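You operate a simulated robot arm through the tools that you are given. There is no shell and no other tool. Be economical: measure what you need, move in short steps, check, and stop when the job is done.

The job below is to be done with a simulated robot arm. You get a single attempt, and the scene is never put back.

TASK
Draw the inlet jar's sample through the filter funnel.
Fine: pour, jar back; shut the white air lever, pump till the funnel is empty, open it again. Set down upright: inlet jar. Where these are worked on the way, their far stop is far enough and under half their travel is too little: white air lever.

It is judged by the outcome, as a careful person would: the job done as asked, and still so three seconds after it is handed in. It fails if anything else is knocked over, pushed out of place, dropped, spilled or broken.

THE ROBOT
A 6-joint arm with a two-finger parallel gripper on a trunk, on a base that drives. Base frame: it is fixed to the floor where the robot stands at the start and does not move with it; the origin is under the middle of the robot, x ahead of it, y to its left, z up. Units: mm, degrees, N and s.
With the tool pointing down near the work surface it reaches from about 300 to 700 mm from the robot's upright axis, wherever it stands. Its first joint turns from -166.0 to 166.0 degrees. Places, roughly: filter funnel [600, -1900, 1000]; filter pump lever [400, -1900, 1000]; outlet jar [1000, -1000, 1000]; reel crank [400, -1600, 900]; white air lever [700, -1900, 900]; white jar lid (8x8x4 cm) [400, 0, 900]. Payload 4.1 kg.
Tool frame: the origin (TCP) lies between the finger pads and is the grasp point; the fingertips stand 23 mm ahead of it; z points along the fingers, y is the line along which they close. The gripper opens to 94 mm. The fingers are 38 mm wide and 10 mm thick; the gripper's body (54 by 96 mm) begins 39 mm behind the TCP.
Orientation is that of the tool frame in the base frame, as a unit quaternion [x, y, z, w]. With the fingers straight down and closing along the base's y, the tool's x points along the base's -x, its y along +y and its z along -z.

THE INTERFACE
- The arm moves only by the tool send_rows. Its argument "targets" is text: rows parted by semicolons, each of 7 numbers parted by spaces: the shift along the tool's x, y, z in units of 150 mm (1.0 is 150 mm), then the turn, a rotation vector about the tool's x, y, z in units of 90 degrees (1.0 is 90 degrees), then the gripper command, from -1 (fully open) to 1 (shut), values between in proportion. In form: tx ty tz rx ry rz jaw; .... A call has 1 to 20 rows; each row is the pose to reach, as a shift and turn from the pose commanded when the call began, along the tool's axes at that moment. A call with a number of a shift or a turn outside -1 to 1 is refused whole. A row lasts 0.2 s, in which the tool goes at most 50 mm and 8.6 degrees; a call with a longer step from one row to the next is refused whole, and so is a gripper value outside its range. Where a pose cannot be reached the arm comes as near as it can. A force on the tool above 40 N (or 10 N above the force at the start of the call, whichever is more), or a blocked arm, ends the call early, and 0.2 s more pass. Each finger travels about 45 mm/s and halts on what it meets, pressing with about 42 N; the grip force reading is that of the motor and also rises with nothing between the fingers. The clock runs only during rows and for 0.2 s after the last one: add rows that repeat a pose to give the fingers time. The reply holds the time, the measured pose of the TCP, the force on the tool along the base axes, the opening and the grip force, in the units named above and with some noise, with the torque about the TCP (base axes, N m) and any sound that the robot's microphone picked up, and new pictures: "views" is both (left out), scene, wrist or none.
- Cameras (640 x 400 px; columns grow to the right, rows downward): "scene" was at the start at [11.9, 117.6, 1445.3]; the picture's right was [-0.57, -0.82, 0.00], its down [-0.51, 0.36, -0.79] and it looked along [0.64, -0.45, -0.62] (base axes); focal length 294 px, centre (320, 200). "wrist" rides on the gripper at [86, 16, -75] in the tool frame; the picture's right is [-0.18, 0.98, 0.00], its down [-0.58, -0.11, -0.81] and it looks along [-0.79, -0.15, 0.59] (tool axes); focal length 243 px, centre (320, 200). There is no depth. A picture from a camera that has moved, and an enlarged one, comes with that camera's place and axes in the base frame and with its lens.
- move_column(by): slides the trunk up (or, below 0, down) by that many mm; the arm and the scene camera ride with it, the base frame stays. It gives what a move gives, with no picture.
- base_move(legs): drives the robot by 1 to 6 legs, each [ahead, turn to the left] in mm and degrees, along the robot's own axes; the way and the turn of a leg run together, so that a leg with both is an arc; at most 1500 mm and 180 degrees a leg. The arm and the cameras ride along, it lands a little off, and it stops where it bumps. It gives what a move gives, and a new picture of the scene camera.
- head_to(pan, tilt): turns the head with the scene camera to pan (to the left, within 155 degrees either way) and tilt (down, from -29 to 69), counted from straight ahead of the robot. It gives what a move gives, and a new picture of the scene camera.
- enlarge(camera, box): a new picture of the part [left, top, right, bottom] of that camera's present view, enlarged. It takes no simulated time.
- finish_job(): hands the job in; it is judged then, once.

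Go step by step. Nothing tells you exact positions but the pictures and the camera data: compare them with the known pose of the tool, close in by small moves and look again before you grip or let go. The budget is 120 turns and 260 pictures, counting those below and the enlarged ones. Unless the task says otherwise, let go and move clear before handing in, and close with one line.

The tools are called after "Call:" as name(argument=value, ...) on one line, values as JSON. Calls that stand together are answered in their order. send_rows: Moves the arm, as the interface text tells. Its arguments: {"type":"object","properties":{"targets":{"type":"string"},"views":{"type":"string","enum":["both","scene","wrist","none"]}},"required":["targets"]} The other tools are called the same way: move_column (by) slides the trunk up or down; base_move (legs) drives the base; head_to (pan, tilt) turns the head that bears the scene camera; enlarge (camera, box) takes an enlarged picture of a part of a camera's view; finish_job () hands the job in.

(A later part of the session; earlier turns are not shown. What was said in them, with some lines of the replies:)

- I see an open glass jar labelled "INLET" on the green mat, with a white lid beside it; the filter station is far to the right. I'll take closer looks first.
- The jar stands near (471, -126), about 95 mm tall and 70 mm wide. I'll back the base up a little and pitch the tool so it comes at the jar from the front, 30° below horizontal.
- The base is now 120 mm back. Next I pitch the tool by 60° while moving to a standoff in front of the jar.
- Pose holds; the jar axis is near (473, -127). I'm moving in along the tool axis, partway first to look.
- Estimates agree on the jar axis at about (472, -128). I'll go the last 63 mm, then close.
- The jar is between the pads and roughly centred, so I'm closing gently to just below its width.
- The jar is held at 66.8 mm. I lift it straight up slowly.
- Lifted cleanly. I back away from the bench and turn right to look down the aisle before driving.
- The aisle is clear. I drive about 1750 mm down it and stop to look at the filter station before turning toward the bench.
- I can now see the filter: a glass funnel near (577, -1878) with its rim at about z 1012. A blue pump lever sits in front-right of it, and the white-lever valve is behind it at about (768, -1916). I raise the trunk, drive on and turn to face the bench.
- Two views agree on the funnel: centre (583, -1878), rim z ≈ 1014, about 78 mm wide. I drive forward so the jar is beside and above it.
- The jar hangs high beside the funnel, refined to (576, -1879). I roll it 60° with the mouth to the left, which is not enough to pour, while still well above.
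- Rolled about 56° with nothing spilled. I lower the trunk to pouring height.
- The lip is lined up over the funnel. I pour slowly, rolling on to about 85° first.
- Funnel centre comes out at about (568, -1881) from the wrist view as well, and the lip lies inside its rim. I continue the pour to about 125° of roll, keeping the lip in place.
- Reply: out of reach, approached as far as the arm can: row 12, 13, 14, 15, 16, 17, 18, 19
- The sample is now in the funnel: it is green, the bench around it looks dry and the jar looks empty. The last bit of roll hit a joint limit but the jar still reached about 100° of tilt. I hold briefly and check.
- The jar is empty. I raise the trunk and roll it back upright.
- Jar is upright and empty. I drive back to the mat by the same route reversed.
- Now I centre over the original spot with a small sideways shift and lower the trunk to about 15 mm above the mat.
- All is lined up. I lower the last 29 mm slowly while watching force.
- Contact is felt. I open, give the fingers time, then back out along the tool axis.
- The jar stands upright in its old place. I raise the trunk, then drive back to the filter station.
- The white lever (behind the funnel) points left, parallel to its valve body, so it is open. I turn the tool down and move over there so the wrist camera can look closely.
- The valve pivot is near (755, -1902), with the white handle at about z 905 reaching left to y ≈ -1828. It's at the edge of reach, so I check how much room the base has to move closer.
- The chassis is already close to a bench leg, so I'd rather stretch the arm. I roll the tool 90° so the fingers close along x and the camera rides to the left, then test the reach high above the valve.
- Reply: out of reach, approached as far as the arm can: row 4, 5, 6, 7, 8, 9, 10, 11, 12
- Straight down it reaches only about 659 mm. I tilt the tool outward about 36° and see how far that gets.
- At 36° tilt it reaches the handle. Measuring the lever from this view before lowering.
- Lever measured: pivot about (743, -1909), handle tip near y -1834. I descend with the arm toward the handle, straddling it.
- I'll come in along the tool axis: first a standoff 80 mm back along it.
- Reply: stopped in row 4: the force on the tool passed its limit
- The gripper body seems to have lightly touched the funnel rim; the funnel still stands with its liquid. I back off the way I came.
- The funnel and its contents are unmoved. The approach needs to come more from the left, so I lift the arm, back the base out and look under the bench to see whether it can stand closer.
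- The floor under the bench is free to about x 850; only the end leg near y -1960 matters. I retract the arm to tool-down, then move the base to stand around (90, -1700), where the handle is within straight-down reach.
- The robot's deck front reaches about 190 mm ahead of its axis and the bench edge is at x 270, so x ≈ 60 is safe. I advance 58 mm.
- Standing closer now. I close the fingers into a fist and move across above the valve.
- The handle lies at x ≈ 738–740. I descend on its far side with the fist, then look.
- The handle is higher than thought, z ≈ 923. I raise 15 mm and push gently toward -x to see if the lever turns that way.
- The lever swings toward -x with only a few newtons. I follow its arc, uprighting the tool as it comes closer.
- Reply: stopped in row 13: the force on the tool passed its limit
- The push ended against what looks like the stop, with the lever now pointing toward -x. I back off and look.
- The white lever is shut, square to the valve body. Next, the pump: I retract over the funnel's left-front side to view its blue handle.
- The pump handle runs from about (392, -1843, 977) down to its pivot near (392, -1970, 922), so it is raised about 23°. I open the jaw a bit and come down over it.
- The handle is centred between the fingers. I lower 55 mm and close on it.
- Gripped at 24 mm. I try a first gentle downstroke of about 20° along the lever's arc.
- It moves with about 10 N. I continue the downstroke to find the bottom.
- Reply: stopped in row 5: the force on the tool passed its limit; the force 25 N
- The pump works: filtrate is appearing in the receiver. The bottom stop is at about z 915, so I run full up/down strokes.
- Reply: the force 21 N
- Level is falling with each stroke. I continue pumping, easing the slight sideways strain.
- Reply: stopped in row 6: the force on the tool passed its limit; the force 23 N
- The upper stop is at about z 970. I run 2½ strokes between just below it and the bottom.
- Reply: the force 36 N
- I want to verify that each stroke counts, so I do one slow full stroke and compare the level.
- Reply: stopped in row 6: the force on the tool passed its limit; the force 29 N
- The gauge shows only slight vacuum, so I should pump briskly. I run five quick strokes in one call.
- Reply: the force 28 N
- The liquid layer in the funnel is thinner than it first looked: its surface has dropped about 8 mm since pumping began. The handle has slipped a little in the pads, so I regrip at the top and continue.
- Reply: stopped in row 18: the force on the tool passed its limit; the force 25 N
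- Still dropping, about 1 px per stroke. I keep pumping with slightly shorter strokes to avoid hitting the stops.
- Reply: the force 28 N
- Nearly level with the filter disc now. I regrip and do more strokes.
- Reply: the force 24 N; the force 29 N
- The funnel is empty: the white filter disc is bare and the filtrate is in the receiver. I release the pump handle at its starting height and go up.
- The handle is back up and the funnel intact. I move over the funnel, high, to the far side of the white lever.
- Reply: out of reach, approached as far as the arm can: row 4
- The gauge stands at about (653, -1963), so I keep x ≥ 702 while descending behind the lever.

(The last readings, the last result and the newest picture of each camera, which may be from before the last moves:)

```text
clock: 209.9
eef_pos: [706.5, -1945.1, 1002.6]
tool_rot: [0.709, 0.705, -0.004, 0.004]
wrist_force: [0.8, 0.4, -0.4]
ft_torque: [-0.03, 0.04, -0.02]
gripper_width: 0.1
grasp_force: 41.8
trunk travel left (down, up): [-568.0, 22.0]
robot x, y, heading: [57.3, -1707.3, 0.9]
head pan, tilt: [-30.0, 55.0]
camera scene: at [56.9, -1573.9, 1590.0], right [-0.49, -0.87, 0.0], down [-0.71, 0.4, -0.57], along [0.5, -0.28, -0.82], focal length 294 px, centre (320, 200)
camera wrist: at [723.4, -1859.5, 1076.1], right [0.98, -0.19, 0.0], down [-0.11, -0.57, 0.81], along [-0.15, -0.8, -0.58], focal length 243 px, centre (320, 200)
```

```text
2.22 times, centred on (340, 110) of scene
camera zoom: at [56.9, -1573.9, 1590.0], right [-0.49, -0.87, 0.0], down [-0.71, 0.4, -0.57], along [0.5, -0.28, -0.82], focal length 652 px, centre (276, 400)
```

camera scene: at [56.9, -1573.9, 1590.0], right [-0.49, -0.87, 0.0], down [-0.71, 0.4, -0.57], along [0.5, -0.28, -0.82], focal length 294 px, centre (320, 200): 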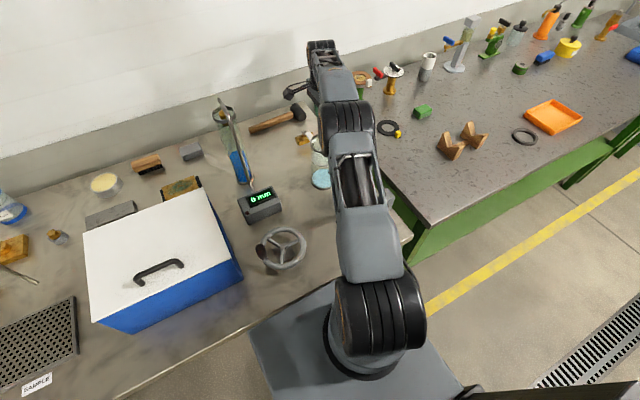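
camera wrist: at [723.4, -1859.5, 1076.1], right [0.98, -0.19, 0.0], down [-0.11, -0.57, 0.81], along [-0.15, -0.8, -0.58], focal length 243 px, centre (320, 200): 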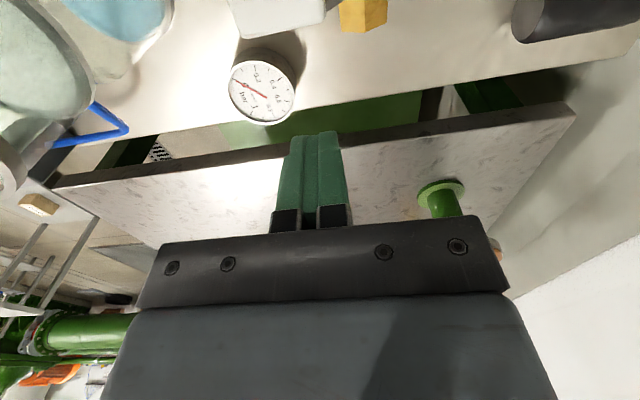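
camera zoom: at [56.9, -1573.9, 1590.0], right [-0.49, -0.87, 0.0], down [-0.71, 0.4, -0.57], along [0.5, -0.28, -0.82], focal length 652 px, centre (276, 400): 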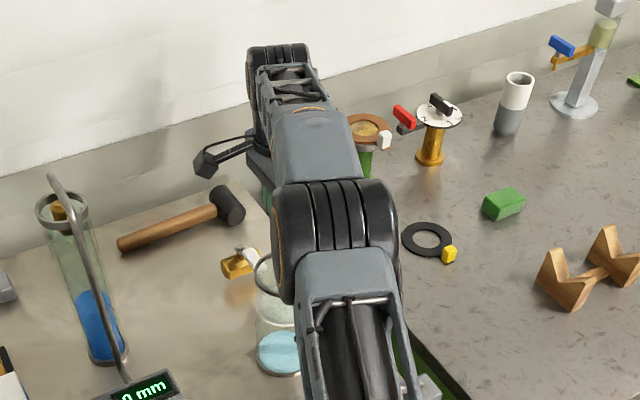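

Call:
send_rows(targets="0 0 0.15 0 0 0 1; 0 0 0.3 0 0 0 1; 0 0 0.45 0 0 0 1; 0 -0.01 0.55 0 0 0 1; 0 -0.01 0.55 0 0 0 1", views="wrist")

Call:
enlarge(camera="scene", box=[270, 20, 410, 200])

```text
clock: 211.1
eef_pos: [702.9, -1947.8, 920.7]
tool_rot: [0.709, 0.705, -0.004, 0.004]
wrist_force: [-0.4, 0.1, 0.4]
ft_torque: [0.03, 0.02, 0.02]
gripper_width: 0.0
grasp_force: 41.5
trunk travel left (down, up): [-568.0, 22.0]
robot x, y, heading: [46.2, -1705.4, 0.7]
head pan, tilt: [-30.0, 55.0]
camera wrist: at [719.7, -1861.7, 993.7], right [0.98, -0.19, 0.0], down [-0.11, -0.57, 0.81], along [-0.15, -0.8, -0.58], focal length 243 px, centre (320, 200)
```

wrist: 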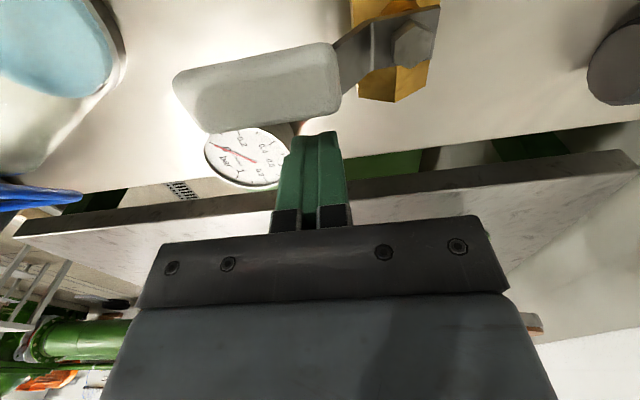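

```text
2.22 times, centred on (340, 110) of scene
camera zoom: at [56.8, -1573.8, 1590.0], right [-0.49, -0.87, 0.0], down [-0.71, 0.4, -0.57], along [0.5, -0.28, -0.82], focal length 652 px, centre (276, 400)
```

zoom: 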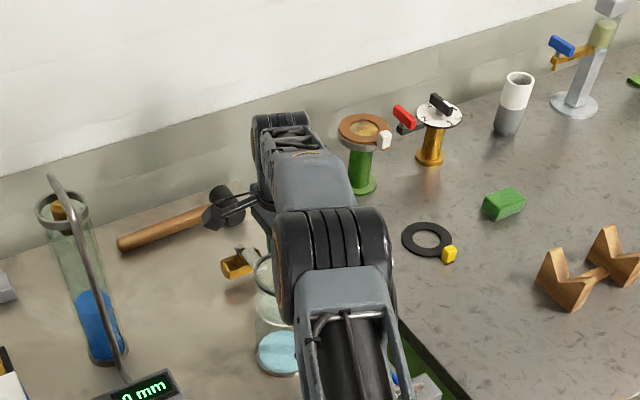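

The fist is behind the lever. I sweep it back along its arc to the open position.

Call:
send_rows(targets="0.067 -0.027 0 0 0 0 1; 0.1 -0.05 0 0 0 0 1; 0.133 -0.073 0 0 0 0 1; 0.177 -0.085 0 0 0 0 1; 0.22 -0.093 0 0 0 0 1; 0.266 -0.092 0 0 0 0 1; 0.313 -0.087 0 0 0 0 1; 0.366 -0.072 0 0 0 0 1; 0.42 -0.053 0 0 0 0 1; 0.47 -0.022 0 0 0 0 1; 0.52 0.013 0 0 0 0 1; 0.547 0.048 0 0 0 0 1; 0.573 0.084 0 0 0 0 1; 0.587 0.105 0 0 0 0 1; 0.6 0.127 0 0 0 0 1; 0.6 0.127 0 0 0 0 1", views="wrist")

```text
clock: 214.5
eef_pos: [718.4, -1861.1, 920.4]
tool_rot: [0.709, 0.705, -0.005, 0.002]
wrist_force: [-30.8, -14.7, -1.7]
ft_torque: [0.07, -0.16, -0.39]
gripper_width: 0.0
grasp_force: 42.5
trunk travel left (down, up): [-568.0, 22.0]
robot x, y, heading: [54.2, -1706.0, 0.6]
head pan, tilt: [-30.0, 55.0]
camera wrist: at [735.7, -1774.8, 993.7], right [0.98, -0.19, 0.0], down [-0.11, -0.57, 0.81], along [-0.16, -0.8, -0.58], focal length 243 px, centre (320, 200)
```

wrist: 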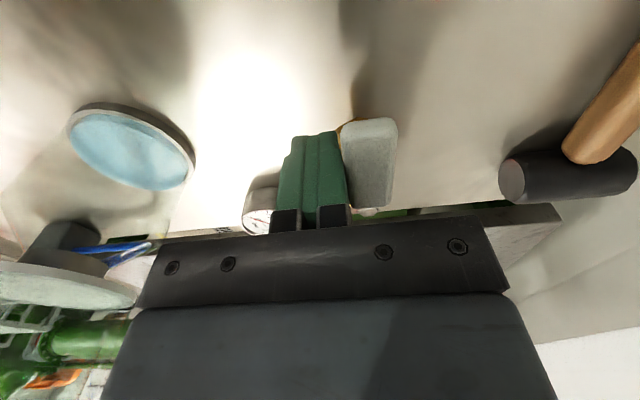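

The lever is back against its open stop. I back away and rise to check.

Call:
send_rows(targets="0 -0.05 0 0 0 0 1; 0 -0.1 -0.1 0 0 0 1; 0.03 -0.1 -0.35 0 0 0 1; 0.05 -0.1 -0.6 0 0 0 1; 0.05 -0.1 -0.85 0 0 0 1; 0.05 -0.1 -1 0 0 0 1; 0.05 -0.1 -1 0 0 0 1")

Call:
enlarge(camera="wrist", box=[100, 0, 460, 240])

```text
clock: 216.1
eef_pos: [709.7, -1849.7, 1069.7]
tool_rot: [0.708, 0.706, -0.004, 0.005]
wrist_force: [0.6, 0.0, 0.6]
ft_torque: [-0.01, 0.02, 0.0]
gripper_width: 0.0
grasp_force: 41.5
trunk travel left (down, up): [-568.0, 22.0]
robot x, y, heading: [58.0, -1705.6, 0.8]
head pan, tilt: [-30.0, 55.0]
camera scene: at [56.8, -1573.9, 1590.0], right [-0.49, -0.87, 0.0], down [-0.71, 0.4, -0.57], along [0.5, -0.28, -0.82], focal length 294 px, centre (320, 200)
camera wrist: at [725.6, -1763.0, 1143.5], right [0.98, -0.19, 0.0], down [-0.11, -0.57, 0.81], along [-0.15, -0.8, -0.58], focal length 243 px, centre (320, 200)
```

scene: 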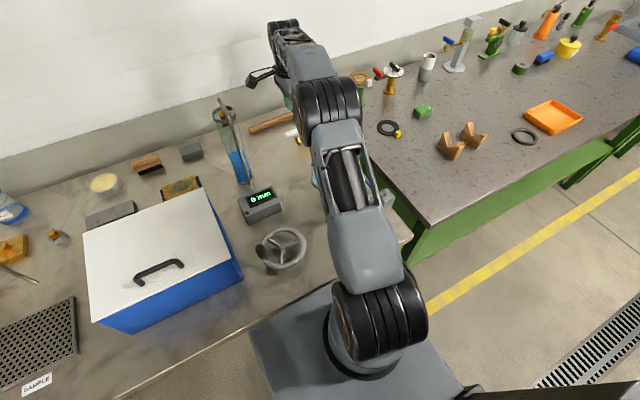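
wrist: 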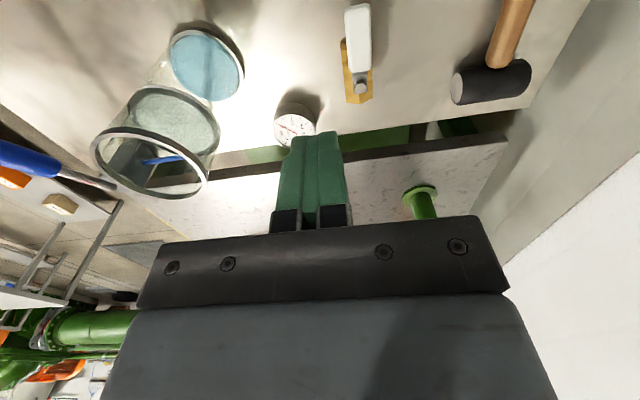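

```text
1.67 times, centred on (280, 120) of wrist
camera zoom: at [725.6, -1763.0, 1143.5], right [0.98, -0.19, 0.0], down [-0.11, -0.57, 0.81], along [-0.15, -0.8, -0.58], focal length 404 px, centre (387, 333)
```

zoom: 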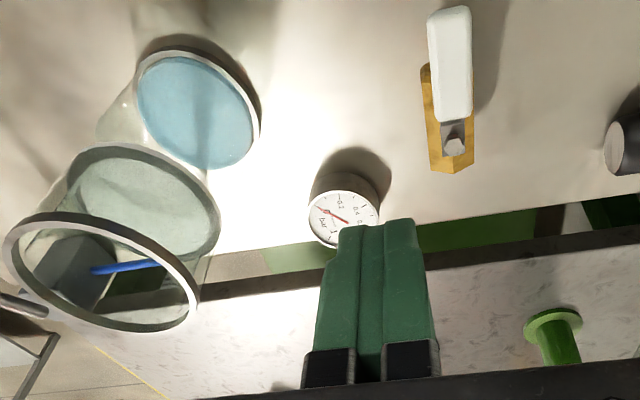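

The lever is open again, the funnel is empty and standing, and the filtrate is in the receiver. I retract the arm clear and take one last look.

Call:
send_rows(targets="0.05 -0.1 -0.25 0 0 0 1; 0.05 -0.25 -0.5 0 0 0 1; 0.05 -0.5 -0.6 0 0 0 1; 0.05 -0.75 -0.6 0 0 0 1; 0.05 -1 -0.6 0 0 0 1", views="none")

Call:
base_move(legs=[[-400, 0]])

Call:
head_to(pan=0, tilt=35)

Call:
enlarge(camera="scene", box=[280, 120, 440, 260])

```text
clock: 217.3
eef_pos: [556.8, -1839.4, 1159.1]
tool_rot: [0.709, 0.705, -0.004, 0.004]
wrist_force: [-0.2, -0.3, 0.0]
ft_torque: [0.0, -0.04, 0.03]
gripper_width: 0.0
grasp_force: 42.4
trunk travel left (down, up): [-568.0, 22.0]
robot x, y, heading: [53.9, -1707.6, 0.7]
head pan, tilt: [-30.0, 55.0]
```

```text
clock: 219.7
eef_pos: [161.5, -1846.2, 1158.8]
tool_rot: [0.711, 0.703, -0.004, 0.004]
wrist_force: [-0.5, 0.0, 0.6]
ft_torque: [0.0, -0.01, -0.03]
gripper_width: 0.0
grasp_force: 41.5
trunk travel left (down, up): [-568.0, 22.0]
robot x, y, heading: [-340.8, -1710.0, 0.3]
head pan, tilt: [-30.0, 55.0]
camera scene: at [-338.3, -1578.1, 1590.0], right [-0.49, -0.87, 0.0], down [-0.71, 0.4, -0.57], along [0.5, -0.28, -0.82], focal length 294 px, centre (320, 200)
```

scene: 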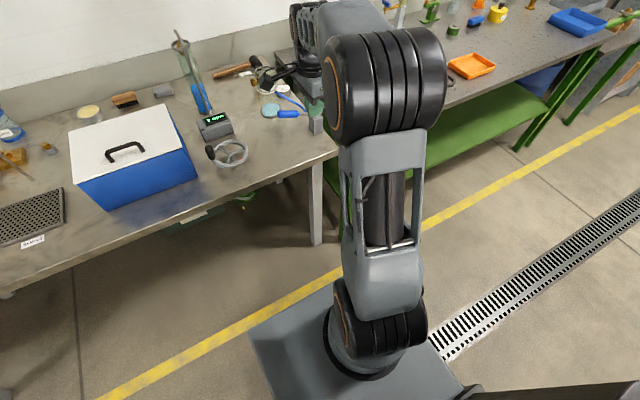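

```text
clock: 220.7
eef_pos: [162.2, -1845.6, 1158.2]
tool_rot: [0.711, 0.704, -0.004, 0.005]
wrist_force: [-0.5, 0.0, 0.0]
ft_torque: [-0.01, 0.01, -0.01]
gripper_width: 0.1
grasp_force: 42.2
trunk travel left (down, up): [-568.0, 22.0]
robot x, y, heading: [-340.1, -1708.2, -0.1]
head pan, tilt: [0.0, 35.0]
camera scene: at [-312.5, -1541.9, 1618.1], right [0.01, -1.0, 0.0], down [-0.57, 0.0, -0.82], along [0.82, 0.01, -0.57], focal length 294 px, centre (320, 200)
```

scene: 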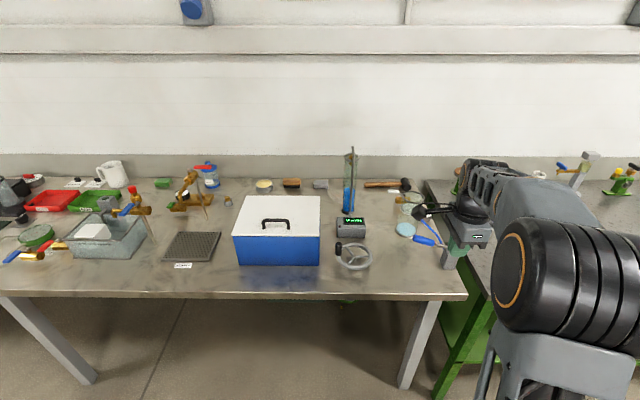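

```text
2.86 times, centred on (360, 190) of scene
camera zoom: at [-312.5, -1541.9, 1618.1], right [0.01, -1.0, 0.0], down [-0.57, 0.0, -0.82], along [0.82, 0.01, -0.57], focal length 839 px, centre (206, 229)
```

zoom: 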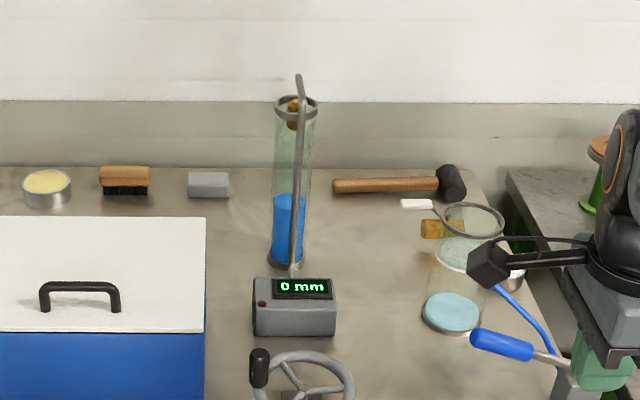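

Everything at the station looks in order: funnel empty, filtrate in the receiver, white lever open, pump handle up. The inlet jar stands upright on its mat, so I'm handing the job in.

Call:
finish_job()

```text
The job is handed in.
```

The inlet jar's sample has been drawn through the filter funnel, and the job is handed in. The funnel was empty, the air lever was open again, and the empty jar stood upright where it started. While I was reaching for the air lever, the gripper briefly touched something, probably the funnel rim. The funnel did not move and I saw nothing spilled.
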